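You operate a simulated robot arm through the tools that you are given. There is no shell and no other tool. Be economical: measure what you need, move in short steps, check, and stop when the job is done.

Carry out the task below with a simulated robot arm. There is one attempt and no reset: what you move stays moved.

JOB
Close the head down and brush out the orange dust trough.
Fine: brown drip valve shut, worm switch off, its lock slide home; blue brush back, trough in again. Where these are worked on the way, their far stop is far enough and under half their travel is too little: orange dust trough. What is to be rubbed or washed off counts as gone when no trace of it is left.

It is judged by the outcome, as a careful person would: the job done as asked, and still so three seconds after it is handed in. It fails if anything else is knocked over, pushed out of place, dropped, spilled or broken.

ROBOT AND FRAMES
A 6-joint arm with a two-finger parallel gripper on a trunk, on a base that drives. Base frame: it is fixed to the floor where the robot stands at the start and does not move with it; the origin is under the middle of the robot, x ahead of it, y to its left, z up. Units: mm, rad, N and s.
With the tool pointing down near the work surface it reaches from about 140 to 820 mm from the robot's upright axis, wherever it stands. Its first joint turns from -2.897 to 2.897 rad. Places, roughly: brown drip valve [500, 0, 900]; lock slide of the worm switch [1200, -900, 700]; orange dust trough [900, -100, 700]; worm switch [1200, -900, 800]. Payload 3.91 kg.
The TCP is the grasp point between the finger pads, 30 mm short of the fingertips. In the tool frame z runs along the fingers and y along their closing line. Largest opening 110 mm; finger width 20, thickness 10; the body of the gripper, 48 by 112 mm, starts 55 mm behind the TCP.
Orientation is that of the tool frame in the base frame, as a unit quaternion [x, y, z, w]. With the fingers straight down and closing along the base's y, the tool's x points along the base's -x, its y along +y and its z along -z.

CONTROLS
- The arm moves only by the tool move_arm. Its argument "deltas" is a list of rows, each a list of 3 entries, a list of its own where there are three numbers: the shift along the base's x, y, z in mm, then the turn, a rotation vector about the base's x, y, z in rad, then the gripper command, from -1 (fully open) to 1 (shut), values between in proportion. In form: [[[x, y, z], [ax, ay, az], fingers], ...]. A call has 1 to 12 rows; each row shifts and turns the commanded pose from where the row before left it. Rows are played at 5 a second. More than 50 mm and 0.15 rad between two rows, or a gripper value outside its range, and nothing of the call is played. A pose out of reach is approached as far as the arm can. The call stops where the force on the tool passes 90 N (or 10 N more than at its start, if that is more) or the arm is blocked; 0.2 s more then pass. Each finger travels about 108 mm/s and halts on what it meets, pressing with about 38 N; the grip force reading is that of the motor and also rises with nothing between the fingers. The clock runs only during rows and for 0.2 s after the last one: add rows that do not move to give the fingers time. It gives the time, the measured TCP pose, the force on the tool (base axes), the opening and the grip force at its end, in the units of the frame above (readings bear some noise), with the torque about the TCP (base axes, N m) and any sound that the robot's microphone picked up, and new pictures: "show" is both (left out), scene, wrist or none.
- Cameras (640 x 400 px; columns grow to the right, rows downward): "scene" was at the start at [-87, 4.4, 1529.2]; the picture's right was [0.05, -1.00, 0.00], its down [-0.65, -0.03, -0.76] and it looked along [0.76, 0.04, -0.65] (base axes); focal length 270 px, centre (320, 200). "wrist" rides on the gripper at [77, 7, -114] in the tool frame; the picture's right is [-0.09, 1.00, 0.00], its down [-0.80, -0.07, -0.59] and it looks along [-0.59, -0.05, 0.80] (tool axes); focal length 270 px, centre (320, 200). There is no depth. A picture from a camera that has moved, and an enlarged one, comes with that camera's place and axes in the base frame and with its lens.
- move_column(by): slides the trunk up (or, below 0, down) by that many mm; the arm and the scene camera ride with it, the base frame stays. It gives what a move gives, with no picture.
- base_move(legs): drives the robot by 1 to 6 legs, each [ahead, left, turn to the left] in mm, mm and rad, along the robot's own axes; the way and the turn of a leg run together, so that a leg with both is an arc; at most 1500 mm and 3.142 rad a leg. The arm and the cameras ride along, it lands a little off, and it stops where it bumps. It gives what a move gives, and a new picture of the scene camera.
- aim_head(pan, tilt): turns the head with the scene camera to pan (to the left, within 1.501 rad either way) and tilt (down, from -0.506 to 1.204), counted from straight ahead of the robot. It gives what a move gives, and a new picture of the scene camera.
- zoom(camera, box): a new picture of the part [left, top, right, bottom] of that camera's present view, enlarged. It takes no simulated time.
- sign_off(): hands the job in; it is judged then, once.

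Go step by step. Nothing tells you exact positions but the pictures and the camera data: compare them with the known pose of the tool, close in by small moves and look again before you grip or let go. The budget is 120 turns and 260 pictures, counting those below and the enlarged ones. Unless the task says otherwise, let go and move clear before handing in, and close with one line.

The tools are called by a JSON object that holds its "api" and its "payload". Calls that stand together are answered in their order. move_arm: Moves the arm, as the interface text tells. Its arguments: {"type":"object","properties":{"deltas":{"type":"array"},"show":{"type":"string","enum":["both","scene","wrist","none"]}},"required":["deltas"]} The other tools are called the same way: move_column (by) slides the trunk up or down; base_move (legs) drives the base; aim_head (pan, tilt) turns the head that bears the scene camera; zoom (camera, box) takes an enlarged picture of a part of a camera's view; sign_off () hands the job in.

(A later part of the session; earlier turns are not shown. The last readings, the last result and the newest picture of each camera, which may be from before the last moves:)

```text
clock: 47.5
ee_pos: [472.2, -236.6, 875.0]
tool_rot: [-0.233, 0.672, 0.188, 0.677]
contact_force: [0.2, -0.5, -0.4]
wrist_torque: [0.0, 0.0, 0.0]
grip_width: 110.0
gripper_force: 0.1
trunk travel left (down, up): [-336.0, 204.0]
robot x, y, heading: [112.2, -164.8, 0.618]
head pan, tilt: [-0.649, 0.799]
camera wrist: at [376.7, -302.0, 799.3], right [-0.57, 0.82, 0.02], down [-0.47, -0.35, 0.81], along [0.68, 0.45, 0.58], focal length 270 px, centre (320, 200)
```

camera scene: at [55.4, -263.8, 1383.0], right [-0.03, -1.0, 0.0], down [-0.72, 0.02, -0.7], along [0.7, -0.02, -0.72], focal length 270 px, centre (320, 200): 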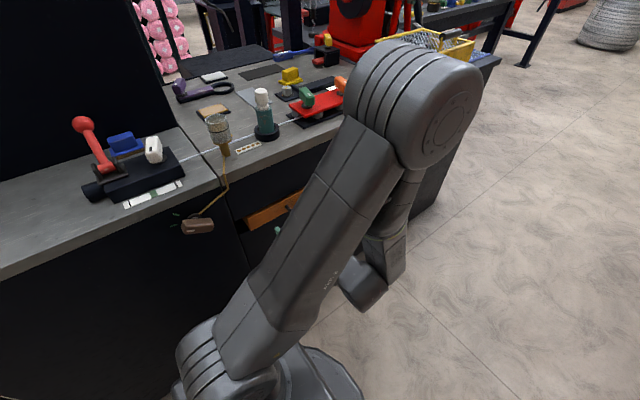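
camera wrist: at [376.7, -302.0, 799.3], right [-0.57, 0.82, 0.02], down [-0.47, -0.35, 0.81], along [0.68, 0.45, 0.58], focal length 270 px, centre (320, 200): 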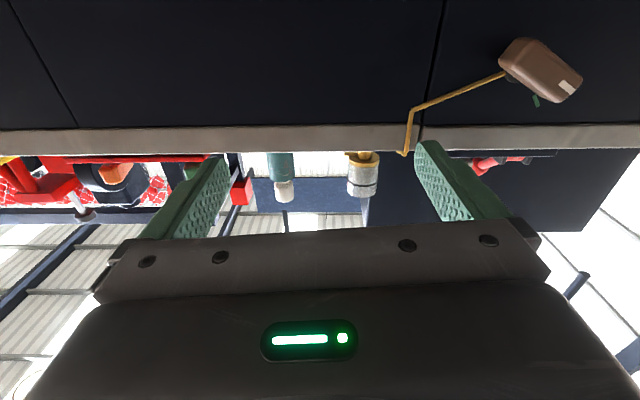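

Great view of the bench top. I'll enlarge the valve, the strips and the brush here.

{"api": "zoom", "payload": {"camera": "scene", "box": [70, 100, 250, 240]}}

{"api": "zoom", "payload": {"camera": "scene", "box": [160, 180, 250, 250]}}

{"api": "zoom", "payload": {"camera": "scene", "box": [170, 60, 350, 180]}}

```text
2.86 times, centred on (160, 170) of scene
camera zoom: at [55.4, -263.8, 1383.0], right [-0.03, -1.0, 0.0], down [-0.72, 0.02, -0.7], along [0.7, -0.02, -0.72], focal length 772 px, centre (777, 286)
```

zoom: 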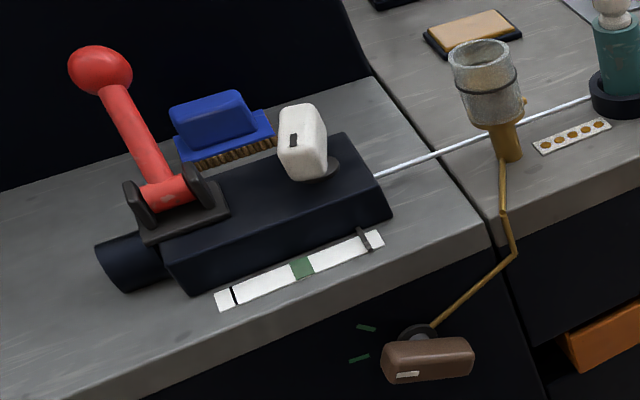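

```text
5.71 times, centred on (205, 215) of scene
camera zoom: at [55.4, -263.8, 1383.0], right [-0.03, -1.0, 0.0], down [-0.72, 0.02, -0.7], along [0.7, -0.02, -0.72], focal length 1543 px, centre (977, 114)
```

zoom: 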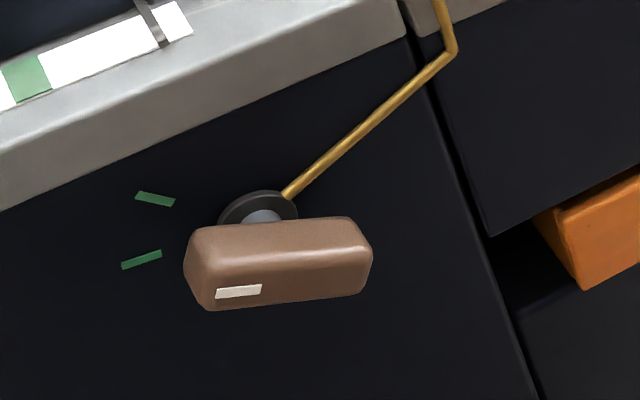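

```text
3.33 times, centred on (260, 120) of scene
camera zoom: at [55.4, -263.8, 1383.0], right [-0.03, -1.0, 0.0], down [-0.72, 0.02, -0.7], along [0.7, -0.02, -0.72], focal length 900 px, centre (520, 467)
```

zoom: 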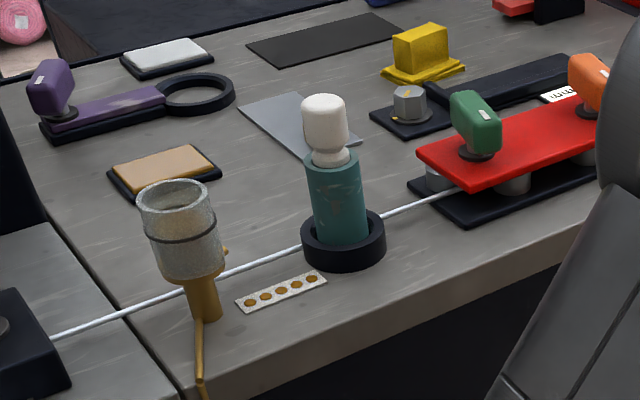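

The pointer sits in the middle of a green working band, so shut should be at the stop, outside that band. The dial centre is near (517, 47, 857). I'll bring the tool in front of the valve and roll it to clasp the bar.

{"api": "move_column", "payload": {"by": -30}}

{"api": "move_arm", "payload": {"deltas": [[[10, 40, 0], [0, 0, 0], -1], [[-18, 40, 0], [0, 0, 0], -1], [[-19, 40, 0], [0, 0, 0], -1], [[-21, 38, 0], [0, 0, 0], -1], [[-20, 42, 5], [0, 0, 0], -1]], "show": "wrist"}}

```text
clock: 48.2
ee_pos: [471.9, -237.7, 844.8]
tool_rot: [-0.234, 0.672, 0.187, 0.677]
contact_force: [0.4, 0.4, -1.5]
wrist_torque: [0.01, 0.02, 0.03]
grip_width: 110.0
gripper_force: 0.1
trunk travel left (down, up): [-306.0, 234.0]
robot x, y, heading: [112.2, -165.3, 0.62]
head pan, tilt: [-0.649, 0.799]
```

```text
clock: 49.4
ee_pos: [442.0, -74.2, 919.4]
tool_rot: [-0.245, 0.664, 0.178, 0.684]
contact_force: [1.0, 0.3, 0.3]
wrist_torque: [0.0, -0.01, 0.02]
grip_width: 110.0
gripper_force: 0.1
out of reach, approached as far as the arm can: row 2, 3, 4, 5
trunk travel left (down, up): [-306.0, 234.0]
robot x, y, heading: [113.1, -159.5, 0.622]
head pan, tilt: [-0.649, 0.799]
camera wrist: at [348.6, -141.8, 843.2], right [-0.57, 0.82, -0.01], down [-0.49, -0.33, 0.81], along [0.66, 0.47, 0.59], focal length 270 px, centre (320, 200)
```

wrist: 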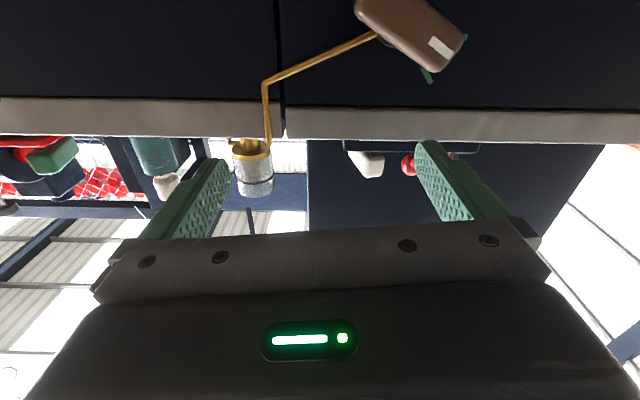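

This close in, the arm can't lower; it worked better with the target 240 mm to the robot's right. I'll drive left 180 mm and then move in.

{"api": "base_move", "payload": {"legs": [[0, 180, 0]]}}

{"api": "move_arm", "payload": {"deltas": [[[24, -33, 0], [0, 0, 0], -1], [[24, -33, 0], [0, 0, 0], -1], [[24, -33, -10], [0, 0, 0], -1], [[0, 0, -30], [0, 0, 0], -1], [[0, 0, -25], [0, 0, 0], -1]], "show": "wrist"}}

```text
clock: 51.0
ee_pos: [338.1, 72.9, 919.3]
tool_rot: [-0.242, 0.666, 0.176, 0.684]
contact_force: [-0.3, 0.1, -0.1]
wrist_torque: [-0.01, 0.02, 0.04]
grip_width: 110.0
gripper_force: 0.1
trunk travel left (down, up): [-306.0, 234.0]
robot x, y, heading: [8.1, -11.4, 0.621]
head pan, tilt: [-0.649, 0.799]
camera scene: at [-50.3, -115.7, 1353.1], right [-0.03, -1.0, 0.0], down [-0.72, 0.02, -0.7], along [0.7, -0.02, -0.72], focal length 270 px, centre (320, 200)
```

scene: 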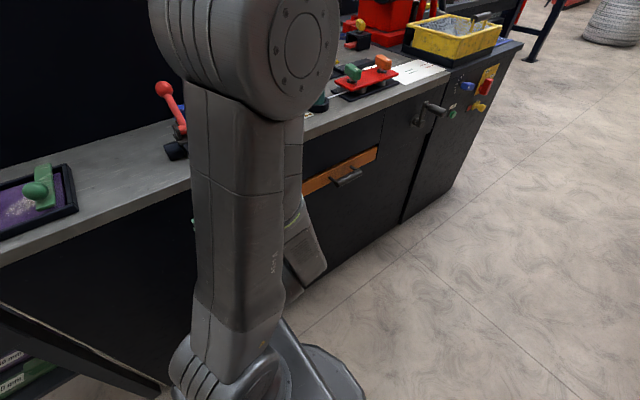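

```text
clock: 52.2
ee_pos: [409.1, -27.0, 856.7]
tool_rot: [-0.243, 0.665, 0.177, 0.683]
contact_force: [0.2, 0.4, 0.2]
wrist_torque: [-0.01, 0.02, -0.02]
grip_width: 109.9
gripper_force: 0.0
trunk travel left (down, up): [-306.0, 234.0]
robot x, y, heading: [10.9, -11.9, 0.618]
head pan, tilt: [-0.649, 0.799]
camera wrist: at [315.7, -93.8, 779.0], right [-0.56, 0.83, -0.01], down [-0.49, -0.33, 0.81], along [0.66, 0.46, 0.59], focal length 270 px, centre (320, 200)
```

wrist: 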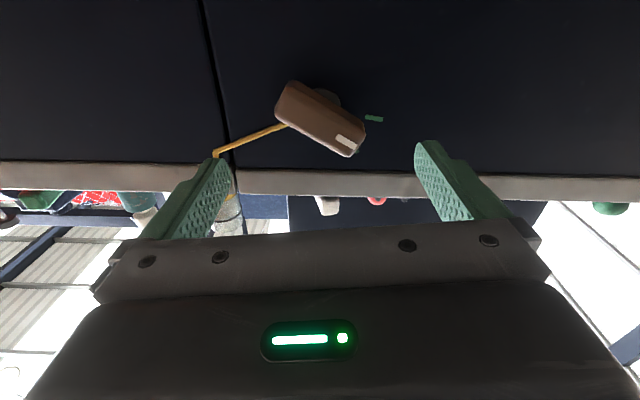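

Centred on the bar. I'll roll the tool 65° counter-clockwise at standoff.

{"api": "move_arm", "payload": {"deltas": [[[0, 0, -4], [-0.115, -0.082, 0], -1], [[0, 0, 0], [-0.115, -0.082, 0], -1], [[0, 0, 0], [-0.115, -0.082, 0], -1], [[0, 0, 0], [-0.115, -0.082, 0], -1], [[0, 0, 0], [-0.115, -0.082, 0], -1], [[0, 0, 0], [-0.115, -0.082, 0], -1], [[0, 0, 0], [-0.115, -0.082, 0], -1], [[0, 0, 0], [-0.115, -0.082, 0], -1]], "show": "wrist"}}

```text
clock: 54.0
ee_pos: [452.2, -91.4, 1135.3]
tool_rot: [-0.557, 0.431, -0.214, 0.677]
contact_force: [-1.0, 0.2, -0.4]
wrist_torque: [-0.03, -0.01, 0.02]
grip_width: 109.7
gripper_force: 0.1
out of reach, approached as far as the arm can: row 1, 2, 3, 4, 5, 6, 7, 8
trunk travel left (down, up): [-306.0, 234.0]
robot x, y, heading: [10.9, -13.3, 0.621]
head pan, tilt: [-0.649, 0.799]
camera wrist: at [397.9, -214.3, 1101.5], right [-0.24, 0.35, -0.9], down [-0.91, 0.26, 0.34], along [0.35, 0.9, 0.26], focal length 270 px, centre (320, 200)
```

wrist: 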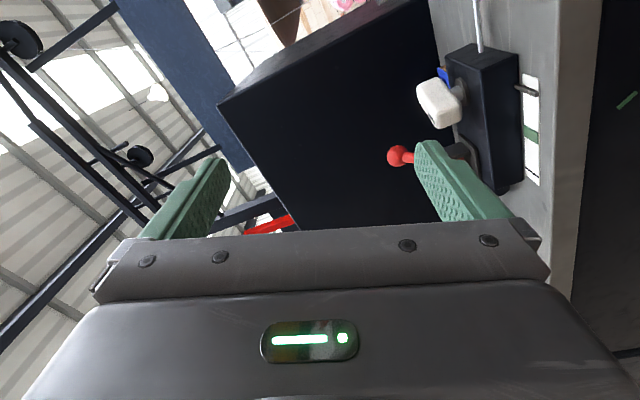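

That roll direction is out of reach and the arm swung up, touching nothing. I'll roll back and return to the standoff.

{"api": "move_arm", "payload": {"deltas": [[[0, 0, 0], [0.115, 0.082, 0], -1], [[0, 0, 0], [0.115, 0.082, 0], -1], [[0, 0, 0], [0.115, 0.082, 0], -1], [[0, 0, 0], [0.115, 0.082, 0], -1], [[0, 0, 0], [0.115, 0.082, 0], -1], [[0, 0, 0], [0.115, 0.082, 0], -1], [[0, 0, 0], [0.115, 0.082, 0], -1], [[0, 0, 0], [0.115, 0.082, 0], -1]], "show": "none"}}

```text
clock: 55.8
ee_pos: [451.3, -90.2, 1134.7]
tool_rot: [-0.241, 0.666, 0.177, 0.683]
contact_force: [0.9, 1.0, -0.3]
wrist_torque: [0.02, 0.03, 0.0]
grip_width: 110.1
gripper_force: 0.1
trunk travel left (down, up): [-306.0, 234.0]
robot x, y, heading: [12.7, -15.4, 0.615]
head pan, tilt: [-0.649, 0.799]
```

{"api": "move_arm", "payload": {"deltas": [[[-7, 10.5, -47], [0, 0, 0], -1], [[-7, 10.5, -47], [0, 0, 0], -1], [[-7, 10.5, -47], [0, 0, 0], -1], [[-7, 10.5, -47], [0, 0, 0], -1], [[-7, 10.5, -47], [0, 0, 0], -1], [[-7, 10.5, -45], [0, 0, 0], -1], [[0, 0, 0], [0.122, 0.087, 0], -1], [[0, 0, 0], [0.122, 0.087, 0], -1], [[0, 0, 0], [0.122, 0.087, 0], -1], [[0, 0, 0], [0.122, 0.087, 0], -1], [[0, 0, 0], [0.122, 0.087, 0], -1], [[0, 0, 0], [0.122, 0.087, 0], -1]], "show": "none"}}

{"api": "move_arm", "payload": {"deltas": [[[0, 0, 0], [0.122, 0.087, 0], -1], [[0, 0, 0], [0.122, 0.087, 0], -1], [[0, 0, 0], [0.122, 0.087, 0], -1], [[0, 0, 0], [0.122, 0.087, 0], -1], [[0, 0, 0], [0.122, 0.087, 0], -1], [[0, 0, 0], [0.122, 0.087, 0], -1], [[0, 0, 0], [0.122, 0.087, 0], -1]], "show": "wrist"}}

```text
clock: 58.4
ee_pos: [410.7, -27.0, 855.3]
tool_rot: [0.07, 0.71, 0.456, 0.533]
contact_force: [0.6, -0.2, 0.0]
wrist_torque: [0.0, 0.04, 0.0]
grip_width: 110.0
gripper_force: 0.0
trunk travel left (down, up): [-306.0, 234.0]
robot x, y, heading: [11.0, -11.5, 0.625]
head pan, tilt: [-0.649, 0.799]
```

```text
clock: 60.0
ee_pos: [409.7, -28.3, 855.3]
tool_rot: [0.409, 0.584, 0.663, 0.228]
contact_force: [-0.9, -0.8, -0.4]
wrist_torque: [-0.02, 0.04, -0.02]
grip_width: 110.2
gripper_force: 0.1
trunk travel left (down, up): [-306.0, 234.0]
robot x, y, heading: [10.7, -14.6, 0.626]
head pan, tilt: [-0.649, 0.799]
camera wrist: at [275.7, -37.6, 884.7], right [0.23, -0.28, 0.93], down [-0.04, -0.96, -0.28], along [0.97, 0.02, -0.23], focal length 270 px, centre (320, 200)
```

wrist: 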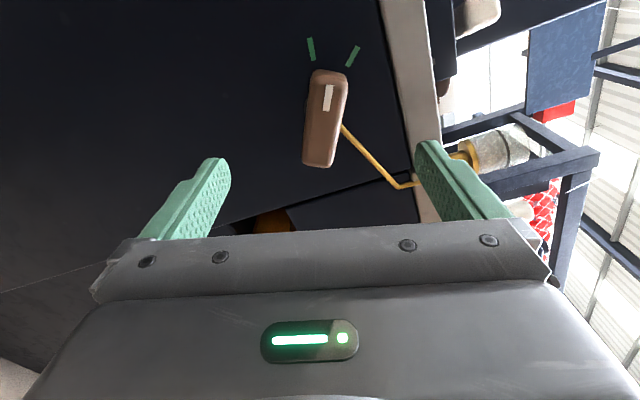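

Clockwise roll works, and the bar is aligned between the pads. I'll advance with a 60 mm opening, staying short of the pipe, then look.

{"api": "move_arm", "payload": {"deltas": [[[0, 0, 0], [0, 0, 0], -0.1], [[27, 19, 0], [0.06, 0.043, 0], -0.1], [[27, 19, 0], [0.06, 0.043, 0], -0.1]], "show": "wrist"}}

```text
clock: 60.8
ee_pos: [465.2, 11.7, 854.4]
tool_rot: [0.45, 0.553, 0.679, 0.177]
contact_force: [-0.1, 0.0, -0.6]
wrist_torque: [-0.01, -0.03, 0.02]
grip_width: 60.3
gripper_force: 0.2
trunk travel left (down, up): [-306.0, 234.0]
robot x, y, heading: [13.2, -9.7, 0.621]
head pan, tilt: [-0.649, 0.799]
camera wrist: at [333.3, -2.8, 894.7], right [0.3, -0.39, 0.87], down [-0.07, -0.92, -0.39], along [0.95, 0.06, -0.31], focal length 270 px, centre (320, 200)
```

wrist: 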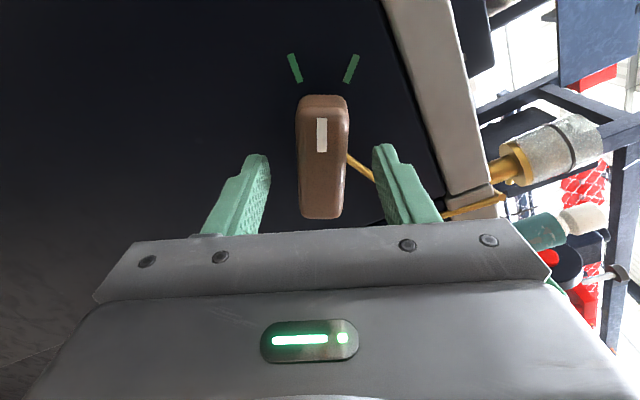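

Well aligned. I'll go 8 mm deeper, grip, and turn clockwise about 0.4 rad.

{"api": "move_arm", "payload": {"deltas": [[[6.5, 4.6, 0], [0, 0, 0], -0.1], [[0, 0, 0], [0, 0, 0], 0.5], [[0, 0, 0], [0, 0, 0], 0.7], [[0, 0, 0], [0, 0, 0], 0.7], [[0, 0, 0], [0.11, 0.078, 0], 0.7], [[0, 0, 0], [0.11, 0.078, 0], 0.7], [[0, 0, 0], [0.11, 0.078, 0], 0.7]], "show": "wrist"}}

```text
clock: 62.4
ee_pos: [470.9, 15.6, 856.1]
tool_rot: [0.549, 0.45, 0.704, 0.036]
contact_force: [9.3, 4.2, 15.0]
wrist_torque: [0.06, -0.08, -1.62]
grip_width: 27.9
gripper_force: 44.9
trunk travel left (down, up): [-306.0, 234.0]
robot x, y, heading: [9.9, -15.9, 0.617]
head pan, tilt: [-0.649, 0.799]
camera wrist: at [351.9, -15.9, 917.7], right [0.48, -0.64, 0.61], down [-0.19, -0.75, -0.64], along [0.86, 0.19, -0.48], focal length 270 px, centre (320, 200)
```

wrist: 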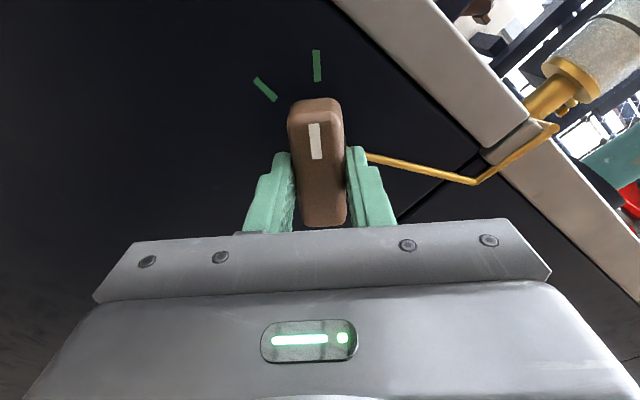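

It turns freely; the pointer has reached the second mark. I'll keep going clockwise, watching the pipe.

{"api": "move_arm", "payload": {"deltas": [[[0, 0, 0], [0.11, 0.078, 0], 0.7], [[0, 0, 0], [0.11, 0.078, 0], 0.7], [[0, 0, 0], [0.11, 0.078, 0], 0.7]], "show": "wrist"}}

```text
clock: 63.2
ee_pos: [470.6, 14.3, 855.1]
tool_rot: [0.625, 0.33, 0.699, -0.108]
contact_force: [17.2, 4.3, 20.7]
wrist_torque: [0.08, -0.17, -1.25]
grip_width: 27.8
gripper_force: 44.8
trunk travel left (down, up): [-306.0, 234.0]
robot x, y, heading: [7.9, -15.0, 0.619]
head pan, tilt: [-0.649, 0.799]
camera wrist: at [368.3, -39.2, 930.0], right [0.58, -0.78, 0.24], down [-0.36, -0.51, -0.78], along [0.73, 0.36, -0.58], focal length 270 px, centre (320, 200)
```

wrist: 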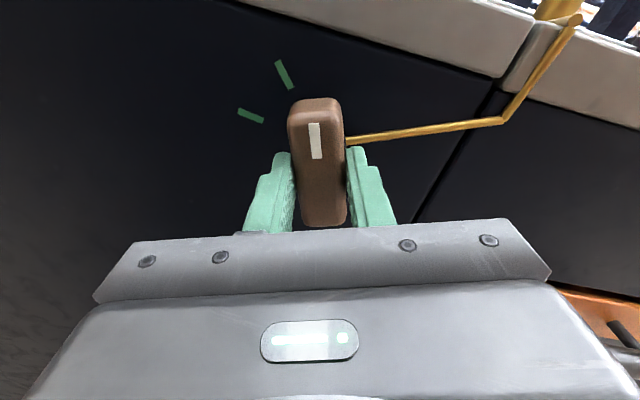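

{"api": "move_arm", "payload": {"deltas": [[[0, 0, 0], [0.11, 0.078, 0], 0.7], [[0, 0, 0], [0.11, 0.078, 0], 0.7], [[0, 0, 0], [0.11, 0.078, 0], 0.7], [[0, 0, 0], [0.11, 0.078, 0], 0.7]], "show": "wrist"}}

```text
clock: 64.2
ee_pos: [471.9, 14.8, 853.7]
tool_rot: [0.688, 0.149, 0.648, -0.29]
contact_force: [8.5, -3.1, -2.2]
wrist_torque: [-1.25, -0.92, -1.24]
grip_width: 32.3
gripper_force: 45.2
trunk travel left (down, up): [-306.0, 234.0]
robot x, y, heading: [10.4, -17.7, 0.624]
head pan, tilt: [-0.649, 0.799]
camera wrist: at [391.6, -72.7, 926.2], right [0.57, -0.77, -0.29], down [-0.61, -0.16, -0.77], along [0.55, 0.62, -0.56], focal length 270 px, centre (320, 200)
```

wrist: 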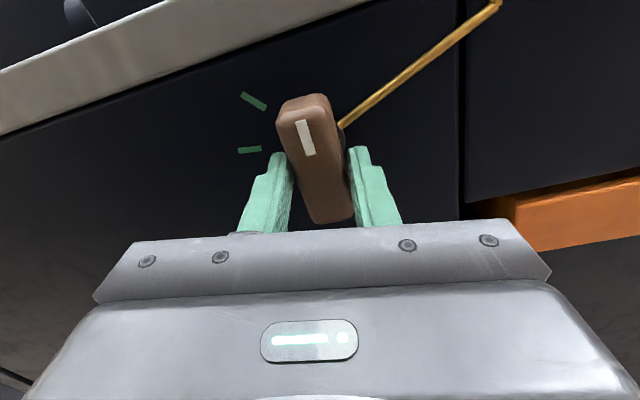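

The bar now stands straight up and resists further turning, so it's at its closed stop. I'll release, retreat and check.

{"api": "move_arm", "payload": {"deltas": [[[0, 0, 0], [-0.08, -0.057, 0], 0.6], [[0, 0, 0], [0, 0, 0], -0.1], [[0, 0, 0], [0, 0, 0], -0.1], [[-24, -17, 0], [0, 0, 0], -0.1], [[-24, -17, 0], [0, 0, 0], -0.1], [[-12, -8, 0], [0, 0, 0], -0.1]], "show": "wrist"}}

{"api": "zoom", "payload": {"camera": "wrist", "box": [220, 20, 440, 160]}}

```text
clock: 65.6
ee_pos: [410.6, -26.9, 854.8]
tool_rot: [0.679, 0.184, 0.662, -0.257]
contact_force: [-0.6, 0.7, 0.3]
wrist_torque: [0.01, 0.01, 0.02]
grip_width: 60.3
gripper_force: 0.1
trunk travel left (down, up): [-306.0, 234.0]
robot x, y, heading: [11.3, -15.7, 0.62]
head pan, tilt: [-0.649, 0.799]
camera wrist: at [326.6, -108.7, 929.3], right [0.59, -0.79, -0.19], down [-0.56, -0.22, -0.79], along [0.58, 0.57, -0.58], focal length 270 px, centre (320, 200)
```

wrist: 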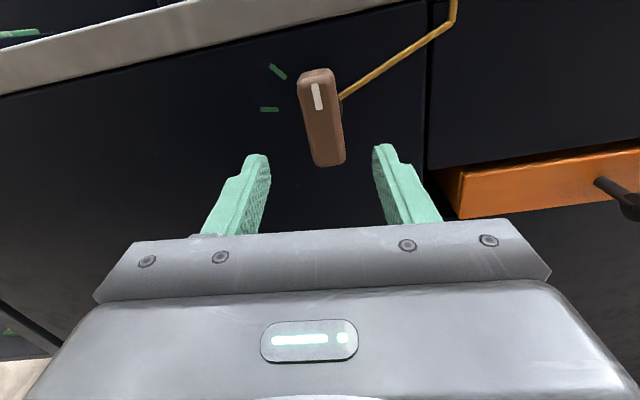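

```text
2.86 times, centred on (330, 90) of wrist
camera zoom: at [326.6, -108.7, 929.3], right [0.59, -0.79, -0.19], down [-0.56, -0.22, -0.79], along [0.58, 0.57, -0.58], focal length 772 px, centre (291, 514)
```

zoom: 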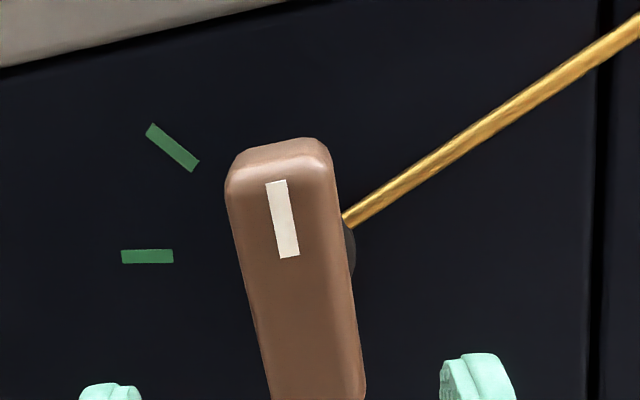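

The valve is at its closed stop. Now the trough: I'll back off 250 mm, drive right in front of it, and lower the trunk.

{"api": "base_move", "payload": {"legs": [[-250, 0, 0], [0, -430, 0]]}}

{"api": "aim_head", "payload": {"pan": 0.15, "tilt": 0.75}}

```text
clock: 69.6
ee_pos: [457.2, -519.5, 855.4]
tool_rot: [0.679, 0.184, 0.662, -0.258]
contact_force: [0.2, -0.2, 0.1]
wrist_torque: [-0.02, 0.04, 0.02]
grip_width: 60.5
gripper_force: 0.2
trunk travel left (down, up): [-306.0, 234.0]
robot x, y, heading: [56.1, -505.8, 0.621]
head pan, tilt: [-0.649, 0.799]
camera scene: at [-4.0, -608.0, 1353.0], right [-0.03, -1.0, 0.0], down [-0.72, 0.02, -0.7], along [0.7, -0.02, -0.72], focal length 270 px, centre (320, 200)
```

scene: 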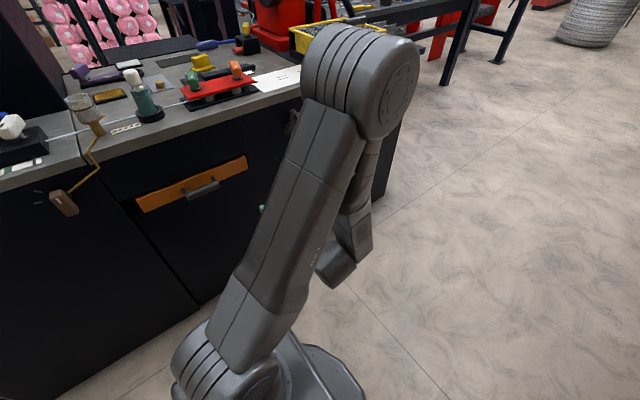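

```text
clock: 70.7
ee_pos: [456.8, -518.5, 855.2]
tool_rot: [0.679, 0.184, 0.662, -0.257]
contact_force: [0.4, 0.1, -0.1]
wrist_torque: [-0.01, -0.02, -0.01]
grip_width: 60.3
gripper_force: 0.2
trunk travel left (down, up): [-306.0, 234.0]
robot x, y, heading: [53.2, -505.2, 0.619]
head pan, tilt: [0.15, 0.75]
camera scene: at [-25.1, -548.0, 1357.0], right [0.7, -0.72, 0.0], down [-0.49, -0.47, -0.73], along [0.53, 0.51, -0.68], focal length 270 px, centre (320, 200)
```

scene: 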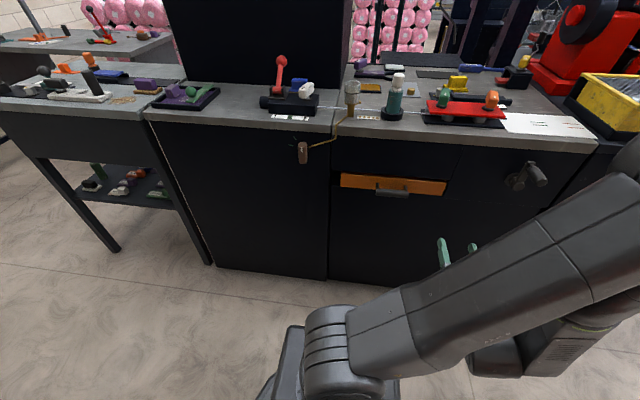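

A very good overview. The trough handle is near (670, -229, 735), with the brush on the bench behind the black slide block. I'll roll the tool so the pads close vertically and line up with the handle.

{"api": "move_arm", "payload": {"deltas": [[[-6.6, 9.2, 0], [-0.119, -0.085, 0], -1], [[-6.6, 9.2, 0], [-0.119, -0.085, 0], -1], [[-6.6, 9.2, 0], [-0.119, -0.085, 0], -1], [[-6.6, 9.2, 0], [-0.119, -0.085, 0], -1], [[-6.6, 9.2, 0], [-0.119, -0.085, 0], -1], [[-6.6, 9.2, 0], [-0.119, -0.085, 0], -1], [[-6.6, 9.2, 0], [-0.119, -0.085, 0], -1], [[-6.6, 9.2, 0], [-0.119, -0.085, 0], -1], [[-6.6, 9.2, 0], [-0.119, -0.085, 0], -1], [[-6.6, 9.2, 0], [-0.119, -0.085, 0], -1]], "show": "none"}}

{"api": "move_column", "payload": {"by": -130}}

{"api": "move_arm", "payload": {"deltas": [[[40, 28, 0], [0, 0, 0], -1], [[40, 28, 0], [0, 0, 0], -1], [[40, 28, 0], [0, 0, 0], -1], [[40, 28, 0], [0, 0, 0], -1]]}}

```text
clock: 72.9
ee_pos: [390.6, -426.5, 854.0]
tool_rot: [0.388, 0.598, 0.656, 0.25]
contact_force: [-0.1, 0.5, -1.0]
wrist_torque: [-0.04, -0.01, -0.01]
grip_width: 110.1
gripper_force: 0.0
trunk travel left (down, up): [-306.0, 234.0]
robot x, y, heading: [54.1, -507.0, 0.62]
head pan, tilt: [0.15, 0.75]
```

```text
clock: 74.5
ee_pos: [391.8, -426.8, 724.4]
tool_rot: [0.388, 0.598, 0.656, 0.248]
contact_force: [-0.5, 0.4, 0.5]
wrist_torque: [-0.01, -0.02, -0.01]
grip_width: 109.9
gripper_force: 0.0
trunk travel left (down, up): [-176.0, 364.0]
robot x, y, heading: [58.7, -505.4, 0.623]
head pan, tilt: [0.15, 0.75]
```

```text
clock: 75.5
ee_pos: [551.7, -314.7, 725.6]
tool_rot: [0.389, 0.597, 0.656, 0.249]
contact_force: [-0.2, 0.3, 0.0]
wrist_torque: [-0.02, -0.02, 0.0]
grip_width: 109.9
gripper_force: 0.0
trunk travel left (down, up): [-176.0, 364.0]
robot x, y, heading: [55.1, -508.0, 0.622]
head pan, tilt: [0.15, 0.75]
camera scene: at [-25.3, -548.2, 1227.0], right [0.7, -0.72, 0.0], down [-0.49, -0.47, -0.73], along [0.53, 0.51, -0.68], focal length 270 px, centre (320, 200)
camera wrist: at [416.5, -324.3, 750.2], right [0.19, -0.23, 0.95], down [-0.03, -0.97, -0.23], along [0.98, 0.01, -0.19], focal length 270 px, centre (320, 200)
```

scene: 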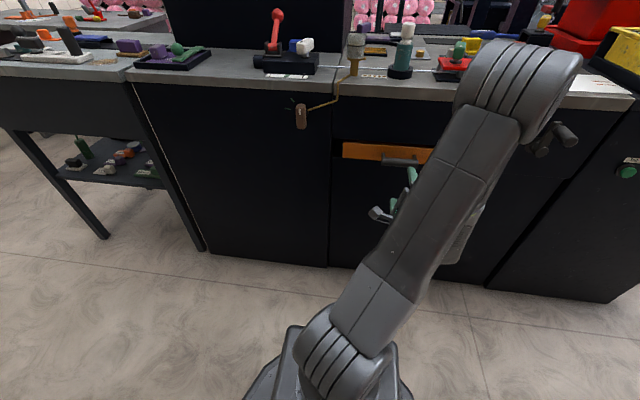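
wrist: 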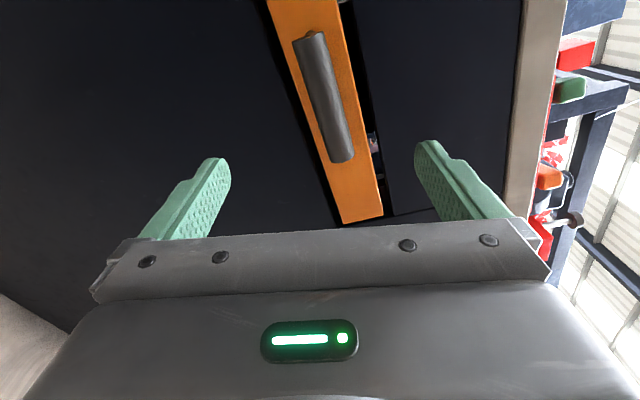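

The handle is right ahead; the roll needs 12° more. I'll correct and advance 95 mm.

{"api": "move_arm", "payload": {"deltas": [[[20, 14, 3], [-0.085, -0.06, 0], -1], [[20, 14, 2], [-0.085, -0.06, 0], -1], [[20, 14, 0], [0, 0, 0], -1], [[17, 12, 0], [0, 0, 0], -1]], "show": "wrist"}}

```text
clock: 76.5
ee_pos: [627.9, -261.1, 730.3]
tool_rot: [0.326, 0.634, 0.626, 0.316]
contact_force: [0.3, -0.4, 0.5]
wrist_torque: [0.04, 0.04, -0.01]
grip_width: 109.9
gripper_force: 0.1
trunk travel left (down, up): [-176.0, 364.0]
robot x, y, heading: [53.7, -506.8, 0.616]
head pan, tilt: [0.15, 0.75]
camera wrist: at [490.2, -267.4, 739.4], right [0.07, -0.07, 1.0], down [-0.01, -1.0, -0.07], along [1.0, -0.01, -0.07], focal length 270 px, centre (320, 200)
```

wrist: 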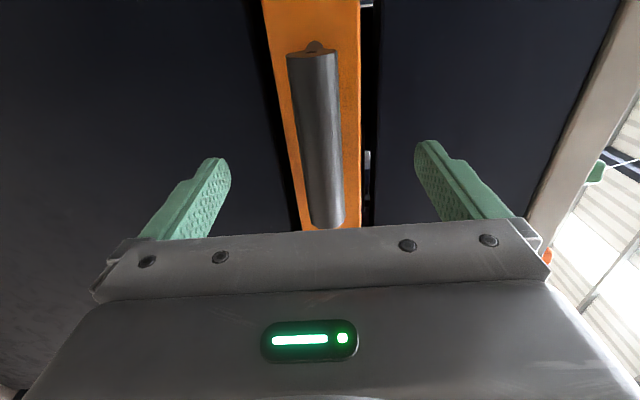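

Aligned. I'll advance 48 mm and grip the handle.

{"api": "move_arm", "payload": {"deltas": [[[20, 14, 0], [0, 0, 0], -1], [[19, 14, 0], [0, 0, 0], -0.3], [[0, 0, 0], [0, 0, 0], 0.3], [[0, 0, 0], [0, 0, 0], 0.7], [[0, 0, 0], [0, 0, 0], 0.7]], "show": "wrist"}}

```text
clock: 77.7
ee_pos: [666.8, -231.9, 730.4]
tool_rot: [0.326, 0.635, 0.625, 0.316]
contact_force: [0.3, 0.9, -3.8]
wrist_torque: [-0.21, -0.22, -0.31]
grip_width: 26.5
gripper_force: 45.1
trunk travel left (down, up): [-176.0, 364.0]
robot x, y, heading: [53.4, -508.5, 0.615]
head pan, tilt: [0.15, 0.75]
camera wrist: at [529.4, -239.3, 739.3], right [0.07, -0.06, 1.0], down [-0.01, -1.0, -0.06], along [1.0, -0.01, -0.07], focal length 270 px, centre (320, 200)
```

wrist: 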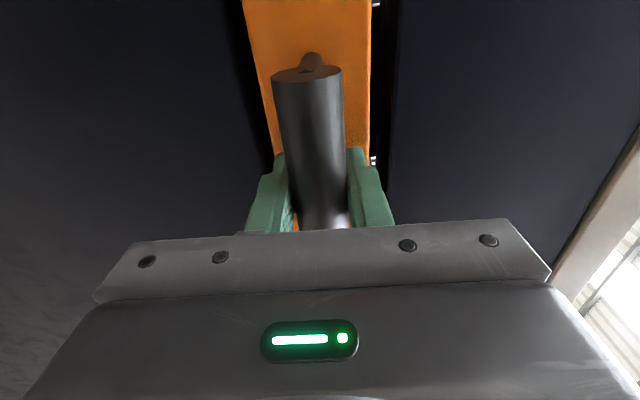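

Gripped. Now I'll pull the trough straight out.

{"api": "move_arm", "payload": {"deltas": [[[-16.3, -11.6, 0], [0, 0, 0], 0.75], [[-16.3, -11.6, 0], [0, 0, 0], 0.75], [[-16.3, -11.6, 0], [0, 0, 0], 0.75], [[-16.3, -11.6, 0], [0, 0, 0], 0.75], [[-16.3, -11.6, 0], [0, 0, 0], 0.75], [[-16.3, -11.6, 0], [0, 0, 0], 0.75], [[-16.3, -11.6, 0], [0, 0, 0], 0.75], [[-16.3, -11.6, 0], [0, 0, 0], 0.75], [[-16.3, -11.6, 0], [0, 0, 0], 0.75], [[-16.3, -11.6, 0], [0, 0, 0], 0.75]]}}

```text
clock: 79.9
ee_pos: [504.2, -350.2, 728.9]
tool_rot: [0.327, 0.634, 0.625, 0.316]
contact_force: [7.3, -10.2, 1.1]
wrist_torque: [-0.37, -0.18, -0.67]
grip_width: 26.9
gripper_force: 44.9
trunk travel left (down, up): [-176.0, 364.0]
robot x, y, heading: [53.3, -506.9, 0.619]
head pan, tilt: [0.15, 0.75]
camera scene: at [-24.6, -548.7, 1227.1], right [0.7, -0.72, 0.0], down [-0.49, -0.47, -0.73], along [0.53, 0.51, -0.68], focal length 270 px, centre (320, 200)
camera wrist: at [367.2, -355.7, 739.2], right [0.07, -0.07, 1.0], down [-0.01, -1.0, -0.07], along [1.0, -0.01, -0.07], focal length 270 px, centre (320, 200)
```

scene: 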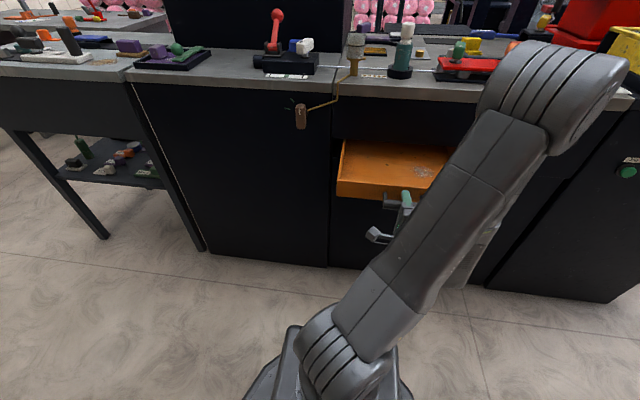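
wrist: 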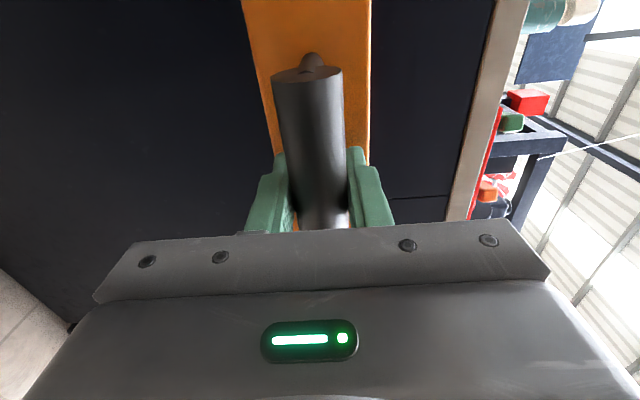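

It has come out 200 mm and I see dust on its right side. I'll pull on to the stop.

{"api": "move_arm", "payload": {"deltas": [[[-12.2, -8.7, 0], [0, 0, 0], 0.75], [[-12.2, -8.7, 0], [0, 0, 0], 0.75], [[-12.2, -8.7, 0], [0, 0, 0], 0.75], [[-12.2, -8.7, 0], [0, 0, 0], 0.75], [[-12.2, -8.7, 0], [0, 0, 0], 0.75], [[-12.2, -8.7, 0], [0, 0, 0], 0.75]]}}

```text
clock: 81.3
ee_pos: [431.0, -399.5, 730.9]
tool_rot: [0.324, 0.635, 0.626, 0.315]
contact_force: [23.2, 18.2, 22.5]
wrist_torque: [-0.14, -0.63, 0.32]
grip_width: 26.9
gripper_force: 44.7
trunk travel left (down, up): [-176.0, 364.0]
robot x, y, heading: [50.5, -508.1, 0.617]
head pan, tilt: [0.15, 0.75]
camera scene: at [-24.3, -546.4, 1227.5], right [0.7, -0.72, 0.0], down [-0.49, -0.48, -0.73], along [0.52, 0.51, -0.68], focal length 270 px, centre (320, 200)
camera wrist: at [292.5, -405.9, 739.5], right [0.07, -0.07, 1.0], down [-0.01, -1.0, -0.06], along [1.0, 0.0, -0.07], focal length 270 px, centre (320, 200)
```

scene: 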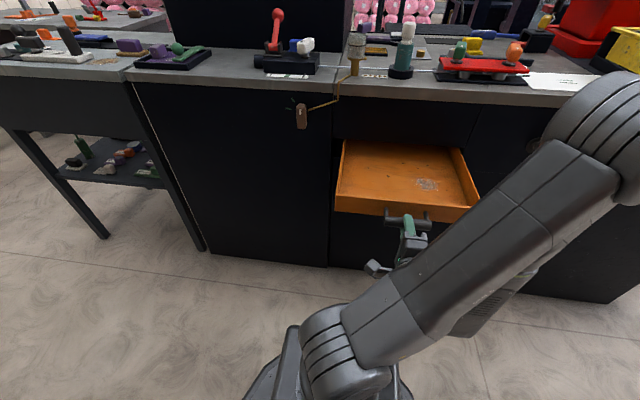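
wrist: 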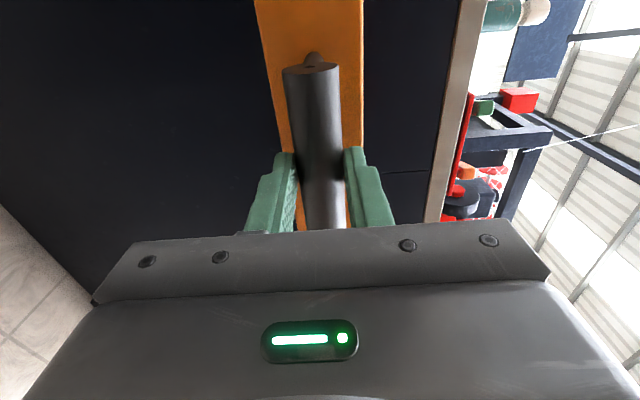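

It's at its stop, with force rising and the handle slipping in the pads. I'll release, back away, raise, and look into the trough.

{"api": "move_arm", "payload": {"deltas": [[[6, 4, 0], [0, 0, 0], 0.6], [[0, 0, 0], [0, 0, 0], -1], [[0, 0, 0], [0, 0, 0], -1], [[-20, -14, 0], [0, 0, 0], -1], [[-20, -14, 0], [0, 0, 0], -1], [[-20, -14, 0], [0, 0, 0], -1]], "show": "none"}}

{"api": "zoom", "payload": {"camera": "scene", "box": [310, 110, 510, 240]}}

{"api": "zoom", "payload": {"camera": "scene", "box": [240, 0, 440, 130]}}

```text
clock: 82.7
ee_pos: [377.7, -439.0, 728.7]
tool_rot: [0.326, 0.636, 0.625, 0.316]
contact_force: [0.0, 0.2, 0.4]
wrist_torque: [-0.01, -0.03, -0.04]
grip_width: 109.9
gripper_force: 0.0
trunk travel left (down, up): [-176.0, 364.0]
robot x, y, heading: [53.6, -502.9, 0.618]
head pan, tilt: [0.15, 0.75]
```

```text
3.08 times, centred on (410, 175) of scene
camera zoom: at [-24.9, -547.7, 1227.1], right [0.7, -0.72, 0.0], down [-0.49, -0.47, -0.73], along [0.53, 0.51, -0.68], focal length 831 px, centre (43, 277)
```

zoom: 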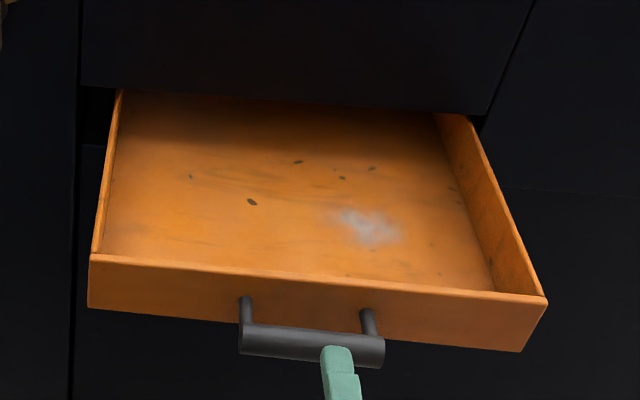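

```text
3.08 times, centred on (340, 65) of scene
camera zoom: at [-24.9, -547.7, 1227.1], right [0.7, -0.72, 0.0], down [-0.49, -0.47, -0.73], along [0.53, 0.51, -0.68], focal length 831 px, centre (258, 615)
```

zoom: 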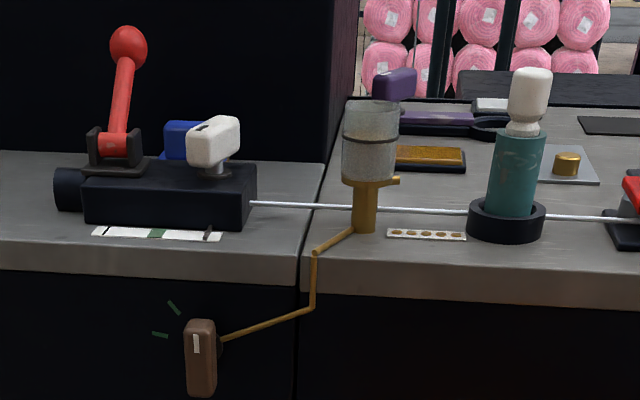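

The trough is out at its stop, with a grey dust patch near (655, -338). Next is the blue brush, near (670, 227) on the bench. I'll raise the trunk, tip the tool downward, and drive left and closer.

{"api": "move_column", "payload": {"by": 330}}

{"api": "base_move", "payload": {"legs": [[0, 360, 0], [200, 0, 0]]}}

{"api": "move_arm", "payload": {"deltas": [[[15, 11, 30], [-0.085, 0.12, 0], -1], [[15, 11, 30], [-0.085, 0.12, 0], -1], [[15, 11, 30], [-0.085, 0.12, 0], -1], [[15, 11, 30], [-0.085, 0.12, 0], -1], [[15, 11, 30], [-0.085, 0.12, 0], -1], [[15, 11, 20], [-0.085, 0.12, 0], -1], [[15, 11, 0], [-0.085, 0.12, 0], -1], [[15, 11, 0], [-0.085, 0.12, 0], -1], [[15, 11, 0], [-0.085, 0.12, 0], -1], [[15, 11, 0], [-0.085, 0.12, 0], -1]]}}

```text
clock: 86.0
ee_pos: [377.2, -440.0, 1059.8]
tool_rot: [0.326, 0.634, 0.626, 0.316]
contact_force: [0.1, -0.6, 0.2]
wrist_torque: [-0.04, -0.01, 0.0]
grip_width: 109.8
gripper_force: 0.1
trunk travel left (down, up): [-506.0, 34.0]
robot x, y, heading: [55.5, -505.8, 0.617]
head pan, tilt: [0.15, 0.75]
```

```text
clock: 89.5
ee_pos: [334.2, -28.4, 1059.5]
tool_rot: [0.327, 0.634, 0.625, 0.316]
contact_force: [0.3, 0.2, 0.3]
wrist_torque: [0.01, 0.0, -0.03]
grip_width: 109.7
gripper_force: 0.2
trunk travel left (down, up): [-506.0, 34.0]
robot x, y, heading: [19.3, -94.7, 0.622]
head pan, tilt: [0.15, 0.75]
camera scene: at [-68.3, -137.7, 1557.1], right [0.7, -0.72, 0.0], down [-0.49, -0.47, -0.73], along [0.53, 0.51, -0.68], focal length 270 px, centre (320, 200)
```

scene: 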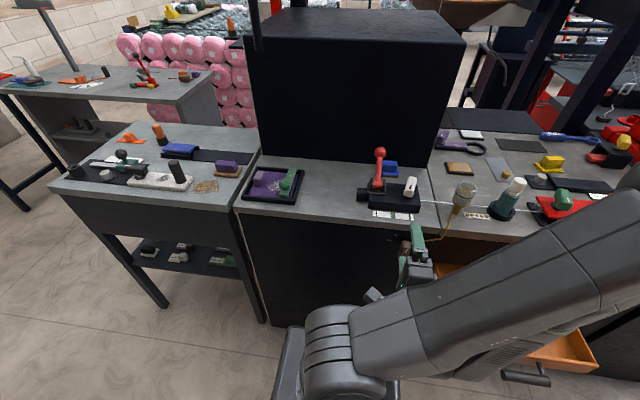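

```text
clock: 91.7
ee_pos: [484.9, 80.0, 1228.4]
tool_rot: [0.461, 0.886, 0.038, 0.013]
contact_force: [-0.3, -0.2, -1.2]
wrist_torque: [0.01, 0.04, 0.0]
grip_width: 110.2
gripper_force: 0.1
trunk travel left (down, up): [-506.0, 34.0]
robot x, y, heading: [14.5, -96.2, 0.615]
head pan, tilt: [0.15, 0.75]
camera scene: at [-67.6, -137.2, 1557.1], right [0.69, -0.72, 0.0], down [-0.49, -0.47, -0.73], along [0.53, 0.51, -0.68], focal length 270 px, centre (320, 200)
camera wrist: at [439.8, 140.8, 1344.6], right [0.86, 0.5, 0.08], down [0.37, -0.73, 0.58], along [0.34, -0.47, -0.81], focal length 270 px, centre (320, 200)
```

scene: 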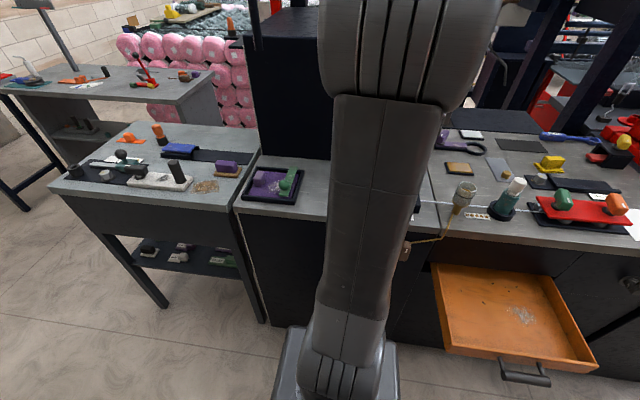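
wrist: 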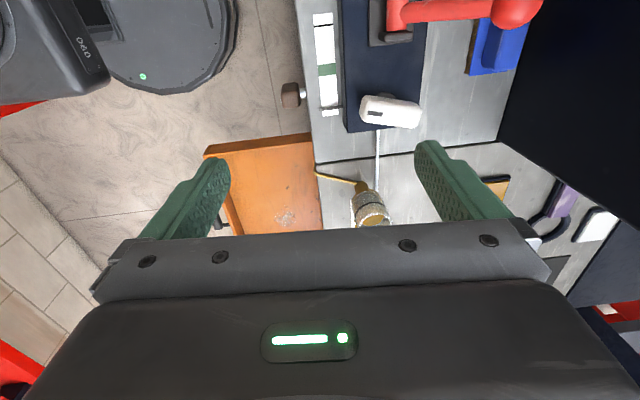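

{"api": "zoom", "payload": {"camera": "scene", "box": [60, 110, 320, 220]}}

{"api": "move_arm", "payload": {"deltas": [[[7, 46, 0], [0, 0, 0], -1], [[7, 46, 0], [0, 0, 0], -1], [[7, 46, 0], [0, 0, 0], -1], [[7, 46, 0], [0, 0, 0], -1], [[7, 46, 0], [0, 0, 0], -1], [[7, 46, 0], [0, 0, 0], -1]], "show": "wrist"}}

```text
2.46 times, centred on (190, 165) of scene
camera zoom: at [-67.6, -137.2, 1557.1], right [0.69, -0.72, 0.0], down [-0.49, -0.47, -0.73], along [0.53, 0.51, -0.68], focal length 665 px, centre (640, 286)
```

zoom: 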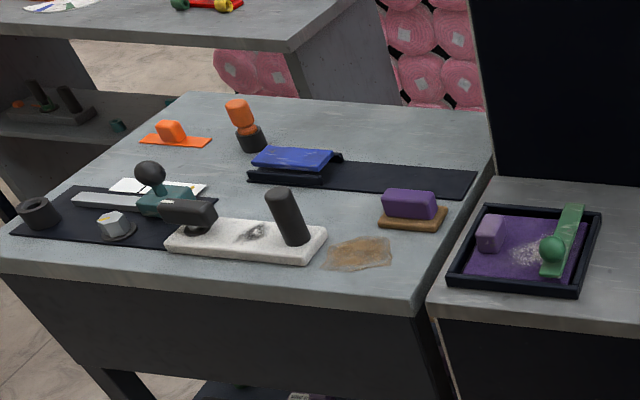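

```text
clock: 93.1
ee_pos: [525.3, 358.4, 1227.5]
tool_rot: [0.461, 0.886, 0.038, 0.014]
contact_force: [-0.3, 0.0, -0.3]
wrist_torque: [0.0, 0.0, 0.01]
grip_width: 109.9
gripper_force: 0.0
trunk travel left (down, up): [-506.0, 34.0]
robot x, y, heading: [9.4, -96.4, 0.615]
head pan, tilt: [0.15, 0.75]
camera wrist: at [480.9, 418.8, 1343.5], right [0.86, 0.5, 0.08], down [0.37, -0.73, 0.58], along [0.34, -0.47, -0.81], focal length 270 px, centre (320, 200)
```

wrist: 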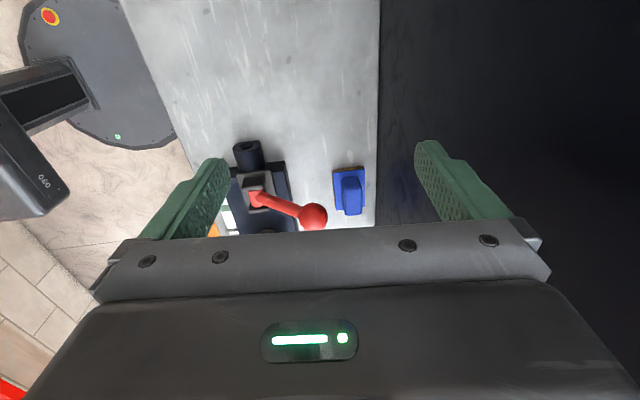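

{"api": "zoom", "payload": {"camera": "wrist", "box": [230, 130, 400, 236]}}

```text
3.76 times, centred on (315, 183) of wrist
camera zoom: at [480.9, 418.8, 1343.5], right [0.86, 0.5, 0.08], down [0.37, -0.73, 0.58], along [0.34, -0.47, -0.81], focal length 1018 px, centre (339, 264)
```

zoom: 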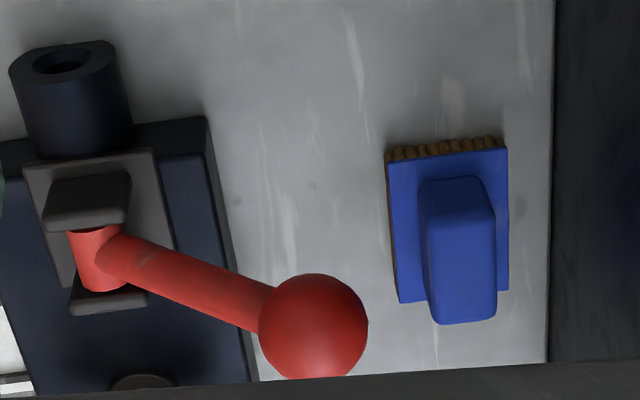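

The brush stands between the red lever ball and the black machine wall, with its handle along the bench. To keep the camera clear of the ball, I'll yaw the tool half a turn up here so the camera sits on the right side.

{"api": "move_arm", "payload": {"deltas": [[[5.6, -7.5, 0], [0, 0, 0.149], -1], [[5.6, -7.5, 0], [0, 0, 0.149], -1], [[5.6, -7.5, 0], [0, 0, 0.149], -1], [[5.6, -7.5, 0], [0, 0, 0.149], -1], [[5.6, -7.5, 0], [0, 0, 0.149], -1], [[5.6, -7.5, 0], [0, 0, 0.149], -1], [[5.6, -7.5, 0], [0, 0, 0.149], -1], [[5.6, -7.5, 0], [0, 0, 0.149], -1], [[5.6, -7.5, 0], [0, 0, 0.149], -1], [[5.6, -7.5, 0], [0, 0, 0.149], -1], [[5.6, -7.5, 0], [0, 0, 0.149], -1]], "show": "none"}}

{"api": "move_arm", "payload": {"deltas": [[[5.6, -7.5, 0], [0, 0, 0.149], -1], [[5.6, -7.5, 0], [0, 0, 0.149], -1], [[5.6, -7.5, 0], [0, 0, 0.149], -1], [[5.6, -7.5, 0], [0, 0, 0.149], -1], [[5.6, -7.5, 0], [0, 0, 0.149], -1], [[5.6, -7.5, 0], [0, 0, 0.149], -1], [[5.6, -7.5, 0], [0, 0, 0.149], -1], [[5.6, -7.5, 0], [0, 0, 0.149], -1], [[5.6, -7.5, 0], [0, 0, 0.149], -1], [[5.6, -7.5, 0], [0, 0, 0.149], -1]], "show": "both"}}

```text
clock: 95.5
ee_pos: [586.8, 273.3, 1230.0]
tool_rot: [-0.333, 0.942, 0.037, -0.019]
contact_force: [-0.4, 0.3, 0.7]
wrist_torque: [-0.04, -0.02, 0.0]
grip_width: 110.1
gripper_force: 0.0
trunk travel left (down, up): [-506.0, 34.0]
robot x, y, heading: [9.6, -97.7, 0.618]
head pan, tilt: [0.15, 0.75]
```

```text
clock: 97.7
ee_pos: [643.3, 198.7, 1230.0]
tool_rot: [0.884, -0.465, -0.015, 0.039]
contact_force: [0.8, -0.5, 0.3]
wrist_torque: [0.0, 0.0, 0.0]
grip_width: 110.4
gripper_force: 0.0
trunk travel left (down, up): [-506.0, 34.0]
robot x, y, heading: [10.1, -101.4, 0.618]
head pan, tilt: [0.15, 0.75]
camera scene: at [-68.7, -138.1, 1557.1], right [0.69, -0.72, 0.0], down [-0.49, -0.47, -0.73], along [0.53, 0.51, -0.68], focal length 270 px, centre (320, 200)
camera wrist: at [688.1, 136.3, 1345.4], right [-0.87, -0.49, 0.08], down [-0.36, 0.73, 0.58], along [-0.34, 0.47, -0.81], focal length 270 px, centre (320, 200)
```

scene: 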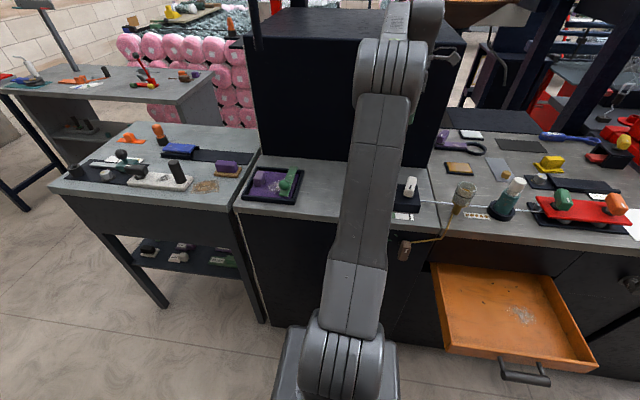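
wrist: 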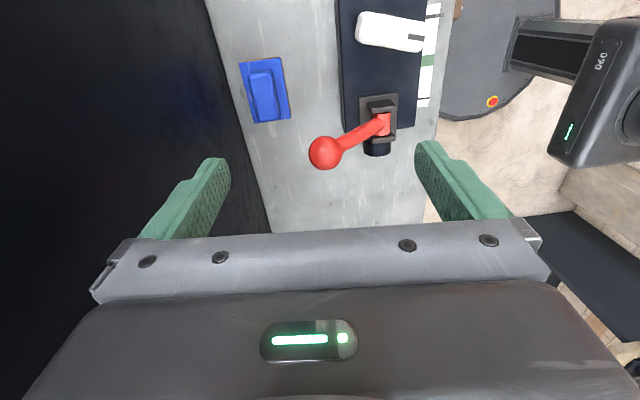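

The half turn worked. Handle estimate: s≈687, u≈203, i.e. about (680, 230). I'll lean the tool so its body stays off the wall, part-close, and hover above the brush.

{"api": "move_arm", "payload": {"deltas": [[[0, 0, 0], [0.077, -0.108, 0], -0.1], [[0, 0, 0], [0.077, -0.108, 0], -0.1], [[0, 0, 0], [0.077, -0.108, 0], -0.1], [[13, 9, -30], [0, 0, 0], -0.1], [[13, 9, -30], [0, 0, 0], -0.1], [[12, 9, -30], [0, 0, 0], -0.1], [[0, 0, -30], [0, 0, 0], -0.1]], "show": "wrist"}}

```text
clock: 99.3
ee_pos: [679.5, 226.8, 1110.1]
tool_rot: [0.873, -0.461, 0.075, -0.139]
contact_force: [0.1, 0.7, -0.8]
wrist_torque: [0.02, 0.03, -0.04]
grip_width: 60.7
gripper_force: 0.0
trunk travel left (down, up): [-506.0, 34.0]
robot x, y, heading: [9.7, -92.8, 0.616]
head pan, tilt: [0.15, 0.75]
camera wrist: at [688.7, 138.7, 1216.9], right [-0.83, -0.46, -0.31], down [-0.55, 0.6, 0.58], along [-0.08, 0.66, -0.75], focal length 270 px, centre (320, 200)
```

wrist: 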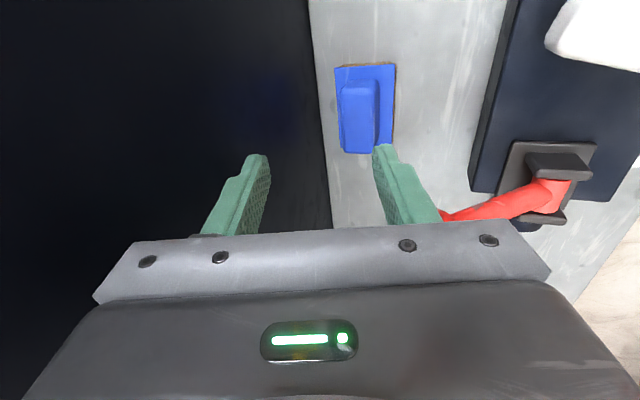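

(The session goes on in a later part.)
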